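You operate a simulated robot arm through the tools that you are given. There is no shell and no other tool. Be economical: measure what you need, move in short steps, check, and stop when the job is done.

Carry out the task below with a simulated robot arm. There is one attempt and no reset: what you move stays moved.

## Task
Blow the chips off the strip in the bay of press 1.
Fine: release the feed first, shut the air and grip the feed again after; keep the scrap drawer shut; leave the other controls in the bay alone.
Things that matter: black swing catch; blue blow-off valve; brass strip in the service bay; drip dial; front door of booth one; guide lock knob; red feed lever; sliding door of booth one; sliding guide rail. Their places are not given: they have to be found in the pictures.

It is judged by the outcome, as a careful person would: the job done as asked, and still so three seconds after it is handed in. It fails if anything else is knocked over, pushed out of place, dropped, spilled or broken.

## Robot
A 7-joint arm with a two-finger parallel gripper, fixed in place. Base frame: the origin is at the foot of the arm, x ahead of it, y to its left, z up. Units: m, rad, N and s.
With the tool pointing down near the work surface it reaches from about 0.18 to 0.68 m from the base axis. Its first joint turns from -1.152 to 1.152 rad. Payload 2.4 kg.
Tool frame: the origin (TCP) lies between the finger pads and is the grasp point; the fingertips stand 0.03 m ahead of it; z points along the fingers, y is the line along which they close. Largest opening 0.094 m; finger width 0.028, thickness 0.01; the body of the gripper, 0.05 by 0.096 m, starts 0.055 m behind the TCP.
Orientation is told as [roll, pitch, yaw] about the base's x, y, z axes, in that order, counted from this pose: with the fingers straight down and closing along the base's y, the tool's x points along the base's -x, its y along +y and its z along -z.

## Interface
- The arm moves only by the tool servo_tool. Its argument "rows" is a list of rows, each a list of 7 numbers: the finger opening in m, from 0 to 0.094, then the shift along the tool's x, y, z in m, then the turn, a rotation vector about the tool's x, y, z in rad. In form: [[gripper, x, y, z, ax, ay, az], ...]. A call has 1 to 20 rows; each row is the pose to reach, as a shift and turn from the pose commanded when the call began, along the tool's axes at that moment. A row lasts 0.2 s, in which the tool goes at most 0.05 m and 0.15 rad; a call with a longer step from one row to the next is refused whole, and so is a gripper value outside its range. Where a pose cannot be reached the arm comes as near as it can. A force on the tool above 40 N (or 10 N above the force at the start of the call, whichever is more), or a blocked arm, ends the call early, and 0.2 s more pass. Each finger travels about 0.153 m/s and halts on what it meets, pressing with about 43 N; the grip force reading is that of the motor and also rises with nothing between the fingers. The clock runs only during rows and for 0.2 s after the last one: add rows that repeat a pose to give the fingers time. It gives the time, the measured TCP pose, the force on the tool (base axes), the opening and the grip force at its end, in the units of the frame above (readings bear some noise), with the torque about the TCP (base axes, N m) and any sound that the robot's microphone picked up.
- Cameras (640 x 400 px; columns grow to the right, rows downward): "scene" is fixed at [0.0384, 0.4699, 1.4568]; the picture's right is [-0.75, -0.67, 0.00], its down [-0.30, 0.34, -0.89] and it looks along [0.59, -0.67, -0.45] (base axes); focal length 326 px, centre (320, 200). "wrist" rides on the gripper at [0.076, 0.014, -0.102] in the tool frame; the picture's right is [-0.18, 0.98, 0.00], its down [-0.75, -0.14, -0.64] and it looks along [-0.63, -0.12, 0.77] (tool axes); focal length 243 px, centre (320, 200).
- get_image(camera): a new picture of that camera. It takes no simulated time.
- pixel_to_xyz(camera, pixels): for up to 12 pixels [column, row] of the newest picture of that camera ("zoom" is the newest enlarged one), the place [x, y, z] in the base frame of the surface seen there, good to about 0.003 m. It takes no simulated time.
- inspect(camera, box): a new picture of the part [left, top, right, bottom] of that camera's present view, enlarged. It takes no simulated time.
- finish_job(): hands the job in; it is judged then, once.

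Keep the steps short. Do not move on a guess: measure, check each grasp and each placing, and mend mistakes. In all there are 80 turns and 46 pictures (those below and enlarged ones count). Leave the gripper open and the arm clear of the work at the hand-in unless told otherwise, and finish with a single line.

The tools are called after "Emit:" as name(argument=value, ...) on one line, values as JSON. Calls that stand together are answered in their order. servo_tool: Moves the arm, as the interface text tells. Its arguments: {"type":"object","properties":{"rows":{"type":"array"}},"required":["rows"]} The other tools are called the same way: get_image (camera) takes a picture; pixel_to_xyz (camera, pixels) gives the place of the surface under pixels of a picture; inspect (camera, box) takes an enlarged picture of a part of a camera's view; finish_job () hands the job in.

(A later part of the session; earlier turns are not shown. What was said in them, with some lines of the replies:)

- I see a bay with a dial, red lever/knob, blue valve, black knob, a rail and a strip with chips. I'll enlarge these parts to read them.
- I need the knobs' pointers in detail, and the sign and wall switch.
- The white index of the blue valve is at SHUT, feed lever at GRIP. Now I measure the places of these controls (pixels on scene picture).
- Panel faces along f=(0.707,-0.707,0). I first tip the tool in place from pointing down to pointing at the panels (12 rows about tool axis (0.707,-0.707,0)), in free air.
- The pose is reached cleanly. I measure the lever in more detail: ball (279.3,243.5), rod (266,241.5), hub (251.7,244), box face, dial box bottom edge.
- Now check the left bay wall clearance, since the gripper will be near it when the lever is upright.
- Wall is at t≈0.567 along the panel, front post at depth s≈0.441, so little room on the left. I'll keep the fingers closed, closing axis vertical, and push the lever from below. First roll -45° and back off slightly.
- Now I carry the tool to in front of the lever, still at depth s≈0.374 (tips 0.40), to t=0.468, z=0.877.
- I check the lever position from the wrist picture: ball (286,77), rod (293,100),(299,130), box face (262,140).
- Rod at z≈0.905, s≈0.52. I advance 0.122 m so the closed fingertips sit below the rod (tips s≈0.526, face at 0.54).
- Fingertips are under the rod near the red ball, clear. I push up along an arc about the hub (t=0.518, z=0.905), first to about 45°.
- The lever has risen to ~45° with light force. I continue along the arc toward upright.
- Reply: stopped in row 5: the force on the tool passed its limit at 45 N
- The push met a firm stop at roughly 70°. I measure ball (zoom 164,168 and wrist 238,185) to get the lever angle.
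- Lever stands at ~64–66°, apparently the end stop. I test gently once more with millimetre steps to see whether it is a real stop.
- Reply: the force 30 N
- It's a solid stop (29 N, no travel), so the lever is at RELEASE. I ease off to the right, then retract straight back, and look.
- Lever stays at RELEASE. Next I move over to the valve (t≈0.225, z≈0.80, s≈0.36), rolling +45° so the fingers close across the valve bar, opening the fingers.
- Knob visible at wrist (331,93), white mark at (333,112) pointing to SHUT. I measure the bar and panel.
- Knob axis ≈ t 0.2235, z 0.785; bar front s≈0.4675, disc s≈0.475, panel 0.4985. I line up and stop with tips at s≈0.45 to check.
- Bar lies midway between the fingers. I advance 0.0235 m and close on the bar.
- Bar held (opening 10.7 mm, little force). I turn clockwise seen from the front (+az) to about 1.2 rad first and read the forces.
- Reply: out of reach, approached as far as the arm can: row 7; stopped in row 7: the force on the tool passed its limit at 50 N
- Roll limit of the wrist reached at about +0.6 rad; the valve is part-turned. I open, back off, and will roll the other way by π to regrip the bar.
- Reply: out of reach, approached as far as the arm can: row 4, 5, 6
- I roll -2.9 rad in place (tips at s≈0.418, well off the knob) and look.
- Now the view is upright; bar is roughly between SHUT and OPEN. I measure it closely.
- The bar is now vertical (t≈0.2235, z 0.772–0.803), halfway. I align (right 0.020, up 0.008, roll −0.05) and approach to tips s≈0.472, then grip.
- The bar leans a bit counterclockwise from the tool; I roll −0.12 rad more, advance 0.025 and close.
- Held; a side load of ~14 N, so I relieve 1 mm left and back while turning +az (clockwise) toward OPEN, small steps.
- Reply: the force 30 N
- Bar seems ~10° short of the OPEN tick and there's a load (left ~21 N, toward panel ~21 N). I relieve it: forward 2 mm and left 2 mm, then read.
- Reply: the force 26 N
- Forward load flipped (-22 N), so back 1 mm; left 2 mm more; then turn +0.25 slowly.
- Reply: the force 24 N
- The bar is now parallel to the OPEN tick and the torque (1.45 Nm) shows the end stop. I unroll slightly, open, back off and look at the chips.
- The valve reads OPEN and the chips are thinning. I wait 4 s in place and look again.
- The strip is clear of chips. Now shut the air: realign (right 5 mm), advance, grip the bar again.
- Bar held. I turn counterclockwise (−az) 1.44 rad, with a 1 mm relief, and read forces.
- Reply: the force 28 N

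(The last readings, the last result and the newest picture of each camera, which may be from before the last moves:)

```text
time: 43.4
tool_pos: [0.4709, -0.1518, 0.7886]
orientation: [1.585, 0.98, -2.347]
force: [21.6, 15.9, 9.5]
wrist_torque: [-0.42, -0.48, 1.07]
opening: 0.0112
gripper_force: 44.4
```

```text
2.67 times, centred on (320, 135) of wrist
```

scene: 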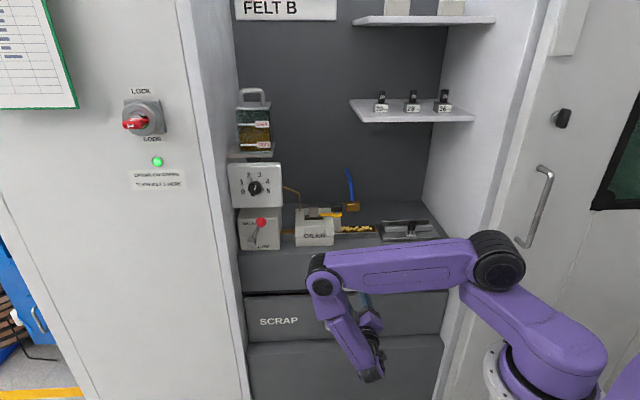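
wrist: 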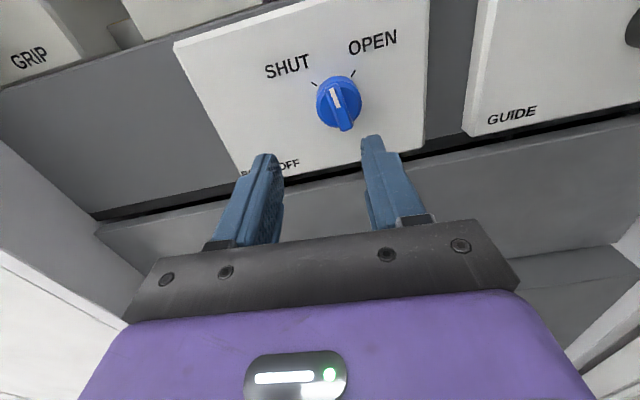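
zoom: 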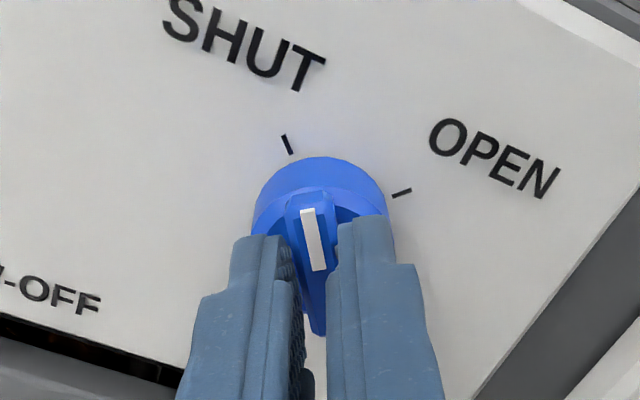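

The bar is still ~15° short of the SHUT tick. Relieve left load (2.5 mm left, 1 mm up) and turn −0.3 more up to the stop.

Emit:
servo_tool(rows=[[0.003, 0.0011, -0.0008, 0, 0, 0, 0], [0.003, 0.0022, -0.0016, 0, 0, 0, 0], [0.003, 0.0022, -0.0016, 0, 0, 0, -0.06], [0.003, 0.0022, -0.0016, 0, 0, 0, -0.12], [0.003, 0.0022, -0.0016, 0, 0, 0, -0.18], [0.003, 0.0022, -0.0016, 0, 0, 0, -0.24], [0.003, 0.0022, -0.0016, 0, 0, 0, -0.3], [0.003, 0.0022, -0.0016, 0, 0, 0, -0.3]])

Emit:
inspect(camera="wrist", box=[200, 60, 440, 210])

```text
time: 45.2
tool_pos: [0.4716, -0.1523, 0.7883]
orientation: [1.571, 0.679, -2.365]
force: [15.4, 9.0, -6.6]
wrist_torque: [1.27, -0.83, 0.45]
opening: 0.0131
gripper_force: 44.6
```

```text
2.67 times, centred on (320, 135) of wrist
```

zoom: 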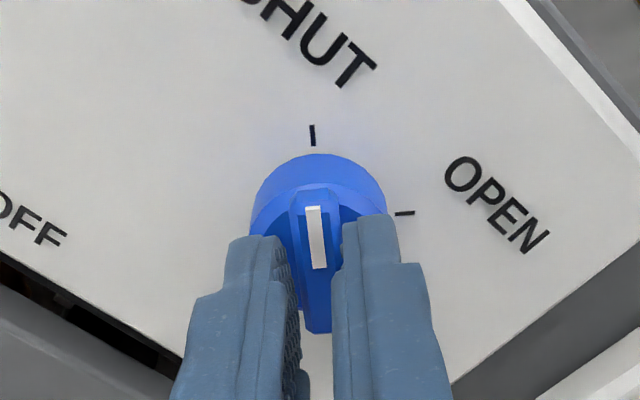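

Bar parallel to the SHUT tick and the stop is felt. I unroll a touch, open, retract and check.

Emit:
servo_tool(rows=[[0.013, 0, 0, 0, 0, 0, 0.05], [0.03, 0, 0, 0, 0, 0, 0.05], [0.05, 0, 0, 0, 0, 0, 0.05], [0.05, 0, 0, -0.02, 0, 0, 0.05], [0.05, 0, 0, -0.06, 0, 0, 0.05], [0.05, 0, 0, -0.07, 0, 0, 0.05]])

Emit:
get_image(camera="wrist")

```text
time: 46.6
tool_pos: [0.4211, -0.1023, 0.7875]
orientation: [1.575, 0.729, -2.366]
force: [-1.1, -0.1, -0.3]
wrist_torque: [0.0, -0.02, 0.04]
opening: 0.0499
gripper_force: 0.0
```

```text
7 pictures are left
```

wrist: 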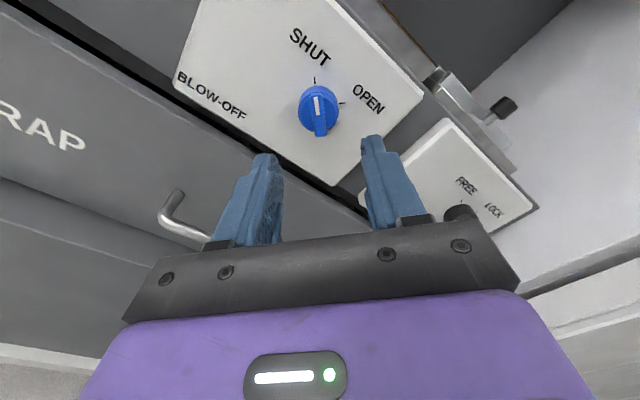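

Valve reads SHUT. Next, roll back +2.41 rad to the earlier lever pose (x right, closing vertical), closing the fingers, in place.

Emit:
servo_tool(rows=[[0.04, 0, 0, 0, 0, 0, 0.142], [0.03, 0, 0, 0, 0, 0, 0.284], [0.02, 0, 0, 0, 0, 0, 0.426], [0.01, 0, 0, 0, 0, 0, 0.568], [0, 0, 0, 0, 0, 0, 0.71], [0, 0, 0, 0, 0, 0, 0.852], [0, 0, 0, 0, 0, 0, 0.994], [0, 0, 0, 0, 0, 0, 1.136], [0, 0, 0, 0, 0, 0, 1.278], [0, 0, 0, 0, 0, 0, 1.42], [0, 0, 0, 0, 0, 0, 1.562], [0, 0, 0, 0, 0, 0, 1.704], [0, 0, 0, 0, 0, 0, 1.846], [0, 0, 0, 0, 0, 0, 1.988], [0, 0, 0, 0, 0, 0, 2.13], [0, 0, 0, 0, 0, 0, 2.272], [0, 0, 0, 0, 0, 0, 2.412], [0, 0, 0, 0, 0, 0, 2.412]])

```text
time: 50.4
tool_pos: [0.4219, -0.1019, 0.7893]
orientation: [-1.575, -0.001, 0.771]
force: [0.5, 0.0, 0.6]
wrist_torque: [0.01, -0.04, 0.0]
opening: 0.0001
gripper_force: 33.5
```

Now carry to in front of the lever's upper-left side: t=0.523, z=0.963, s≈0.37.

Emit:
servo_tool(rows=[[0, -0.0371, -0.0217, -0.0005, 0, -0.014, 0], [0, -0.0742, -0.0434, -0.001, 0, -0.014, 0], [0, -0.1113, -0.0651, -0.0015, 0, -0.014, 0], [0, -0.1484, -0.0869, -0.002, 0, -0.014, 0], [0, -0.1854, -0.1086, -0.0025, 0, -0.014, 0], [0, -0.2225, -0.1303, -0.003, 0, -0.014, 0], [0, -0.2596, -0.152, -0.0035, 0, -0.014, 0], [0, -0.2967, -0.1737, -0.004, 0, -0.014, 0], [0, -0.2967, -0.1737, -0.004, 0, -0.014, 0]])

Emit:
get_image(camera="wrist")

```text
time: 52.4
tool_pos: [0.6312, 0.1094, 0.9603]
orientation: [-1.575, 0.002, 0.787]
force: [0.8, -0.3, -0.8]
wrist_torque: [-0.02, -0.03, -0.02]
opening: 0.0001
gripper_force: 33.4
```

```text
6 pictures are left
```

wrist: 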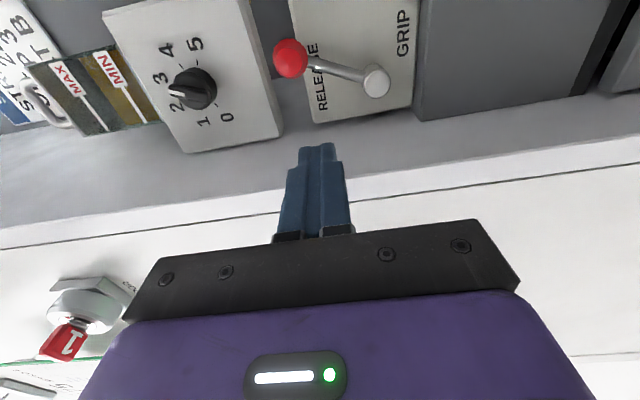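

I measure lever and wall from this picture: ball (290,58), rod (320,65),(345,71), hub (377,80), side wall (300,150), post (330,170).

Emit:
pixel_to_xyz(camera="wrist", pixels=[[290, 58], [320, 65], [335, 69], [350, 73], [377, 80], [340, 100], [260, 150], [350, 140], [230, 210], [360, 165], [400, 180], [240, 80]])

```text
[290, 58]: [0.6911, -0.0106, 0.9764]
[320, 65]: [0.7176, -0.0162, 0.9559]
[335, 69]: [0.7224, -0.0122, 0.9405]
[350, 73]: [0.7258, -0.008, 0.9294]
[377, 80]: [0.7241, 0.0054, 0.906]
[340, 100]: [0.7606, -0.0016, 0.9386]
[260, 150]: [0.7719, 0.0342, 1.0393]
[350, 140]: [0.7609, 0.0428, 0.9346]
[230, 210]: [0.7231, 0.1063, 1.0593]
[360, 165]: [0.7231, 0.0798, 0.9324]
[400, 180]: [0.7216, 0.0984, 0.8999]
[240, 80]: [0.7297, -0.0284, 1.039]
```

Lever rod passes (t 0.502, z 0.94); the fingertip path at t 0.523 is ~8 mm clear of rod and ball, wall at 0.568. I advance 0.127 m.

Emit:
servo_tool(rows=[[0, 0, -0.0027, 0.04, 0, 0, 0], [0, 0, -0.0027, 0.08, 0, 0, 0], [0, 0, -0.0027, 0.105, 0, 0, 0], [0, 0, -0.0027, 0.12, 0, 0, 0], [0, 0, -0.0027, 0.127, 0, 0, 0], [0, 0, -0.0027, 0.127, 0, 0, 0]])

Emit:
get_image(camera="wrist")

```text
time: 53.8
tool_pos: [0.7218, 0.0194, 0.9667]
orientation: [-1.574, 0.001, 0.787]
force: [-0.2, 0.8, 0.6]
wrist_torque: [0.02, -0.02, -0.04]
opening: 0.0
gripper_force: 32.8
```

```text
5 pictures are left
```

wrist: 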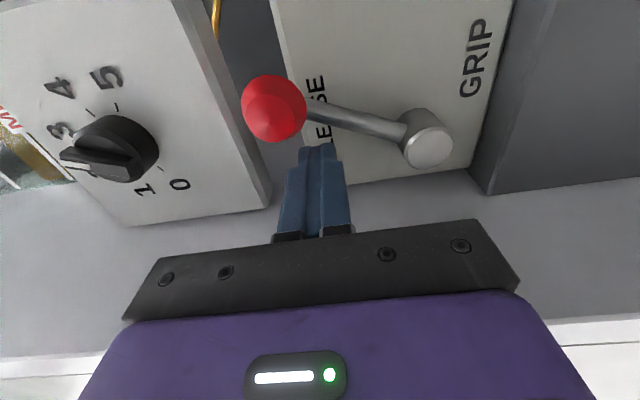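

Clear, beside the rod on its left. I push right-and-down along the arc to about 20°.

Emit:
servo_tool(rows=[[0, 0.005, 0.003, 0, 0, 0, 0], [0, 0.0098, 0.0065, 0, 0, 0, 0], [0, 0.0155, 0.0092, 0, 0, 0, 0], [0, 0.0209, 0.0123, 0, 0, 0, 0], [0, 0.0257, 0.0164, 0, 0, 0, 0], [0, 0.0301, 0.0209, 0, 0, 0, 0], [0, 0.0337, 0.0261, 0, 0, 0, 0], [0, 0.0368, 0.0315, 0, 0, 0, 0], [0, 0.0368, 0.0315, 0, 0, 0, 0]])

```text
time: 55.8
tool_pos: [0.6968, -0.0078, 0.9327]
orientation: [-1.574, 0.002, 0.787]
force: [0.9, 0.6, 0.2]
wrist_torque: [-0.04, -0.03, 0.04]
opening: 0.0
gripper_force: 33.4
```

Little load now; I continue down to the GRIP end.

Emit:
servo_tool(rows=[[0, 0.0015, 0.004, 0, 0, 0, 0], [0, 0.0029, 0.008, 0, 0, 0, 0], [0, 0.0036, 0.012, 0, 0, 0, 0], [0, 0.0043, 0.0162, 0, 0, 0, 0], [0, 0.0043, 0.018, 0, 0, 0, 0], [0, 0.0043, 0.0197, 0, 0, 0, 0]])

Emit:
get_image(camera="wrist")

```text
time: 57.2
tool_pos: [0.692, -0.0104, 0.919]
orientation: [-1.586, -0.003, 0.783]
force: [-7.0, 1.6, 26.7]
wrist_torque: [-0.5, -0.5, -0.13]
opening: 0.0002
gripper_force: 33.1
```

```text
4 pictures are left
```

wrist: 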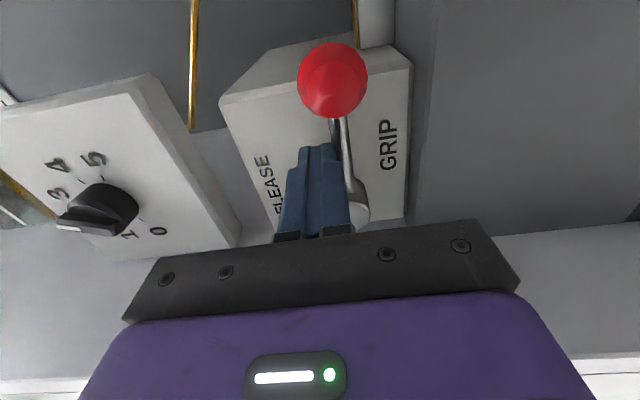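

26 N upward at z=0.919: the lever is down on its GRIP stop. I lift off 15 mm and retract, then verify.

Emit:
servo_tool(rows=[[0, 0, -0.01, 0, 0, 0, 0], [0, 0, -0.02, 0, 0, 0, 0], [0, 0, -0.02, -0.04, 0, 0, 0], [0, 0, -0.02, -0.08, 0, 0, 0], [0, 0, -0.02, -0.12, 0, 0, 0], [0, 0.04, -0.03, -0.14, 0, 0, 0], [0.04, 0.08, -0.05, -0.15, 0, 0, 0], [0.08, 0.12, -0.08, -0.16, 0, 0, 0], [0.094, 0.155, -0.11, -0.16, 0, 0, 0], [0.094, 0.19, -0.14, -0.16, 0, 0, 0], [0.094, 0.225, -0.17, -0.16, 0, 0, 0], [0.094, 0.225, -0.19, -0.16, 0, 0, 0]])

Emit:
get_image(camera="scene")

Emit:
inspect(camera="scene", box=[230, 190, 390, 290])

```text
refused: row 8 steps farther than a row can; nothing moved
```

```text
3 pictures are left
```

scene: 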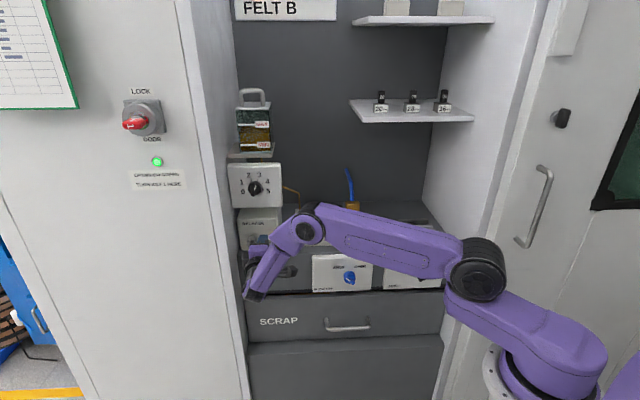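

```text
4.00 times, centred on (310, 240) of scene
```

zoom: 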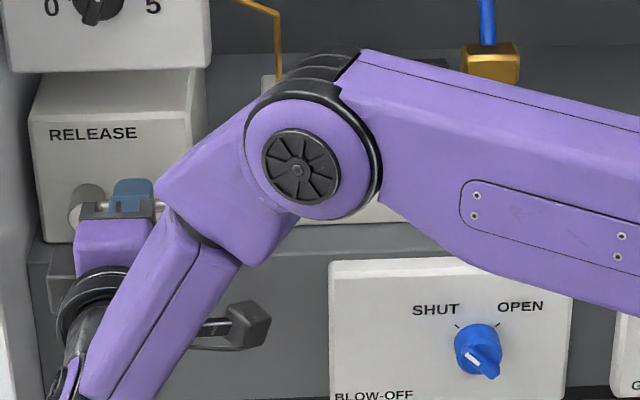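

A step was too long; I repeat it with shorter ones: lift, retract, then swing right and up in front of the bay, opening the gripper.

Emit:
servo_tool(rows=[[0, 0, -0.01, 0, 0, 0, 0], [0, 0, -0.02, 0, 0, 0, 0], [0, 0, -0.02, -0.04, 0, 0, 0], [0, 0, -0.02, -0.08, 0, 0, 0], [0, 0, -0.02, -0.12, 0, 0, 0], [0, 0.03, -0.03, -0.14, 0, 0, 0], [0.04, 0.06, -0.05, -0.15, 0, 0, 0], [0.08, 0.09, -0.075, -0.155, 0, 0, 0], [0.094, 0.12, -0.1, -0.155, 0, 0, 0], [0.094, 0.15, -0.125, -0.155, 0, 0, 0], [0.094, 0.18, -0.15, -0.155, 0, 0, 0], [0.094, 0.21, -0.175, -0.155, 0, 0, 0], [0.094, 0.23, -0.2, -0.155, 0, 0, 0], [0.094, 0.25, -0.225, -0.155, 0, 0, 0]])

Emit:
inspect(camera="scene", box=[230, 190, 390, 290])

```text
time: 60.2
tool_pos: [0.4055, -0.0776, 1.1388]
orientation: [-1.574, 0.001, 0.788]
force: [0.2, -0.4, -0.1]
wrist_torque: [0.0, -0.02, 0.03]
opening: 0.0941
gripper_force: 0.1
```

```text
4.00 times, centred on (310, 240) of scene
```

zoom: 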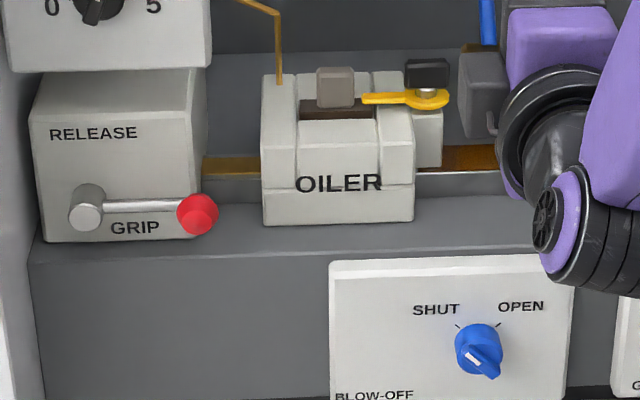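

The lever is back at GRIP, the valve is at SHUT, the drawer is closed, the strip was clear of chips when I checked it, and the arm is clear with the gripper open. I hand the job in.

Emit:
finish_job()

```text
The job is handed in.
```

The strip is blown clear of chips, the air is shut, the feed is gripped again, and the scrap drawer and other bay controls were left alone.
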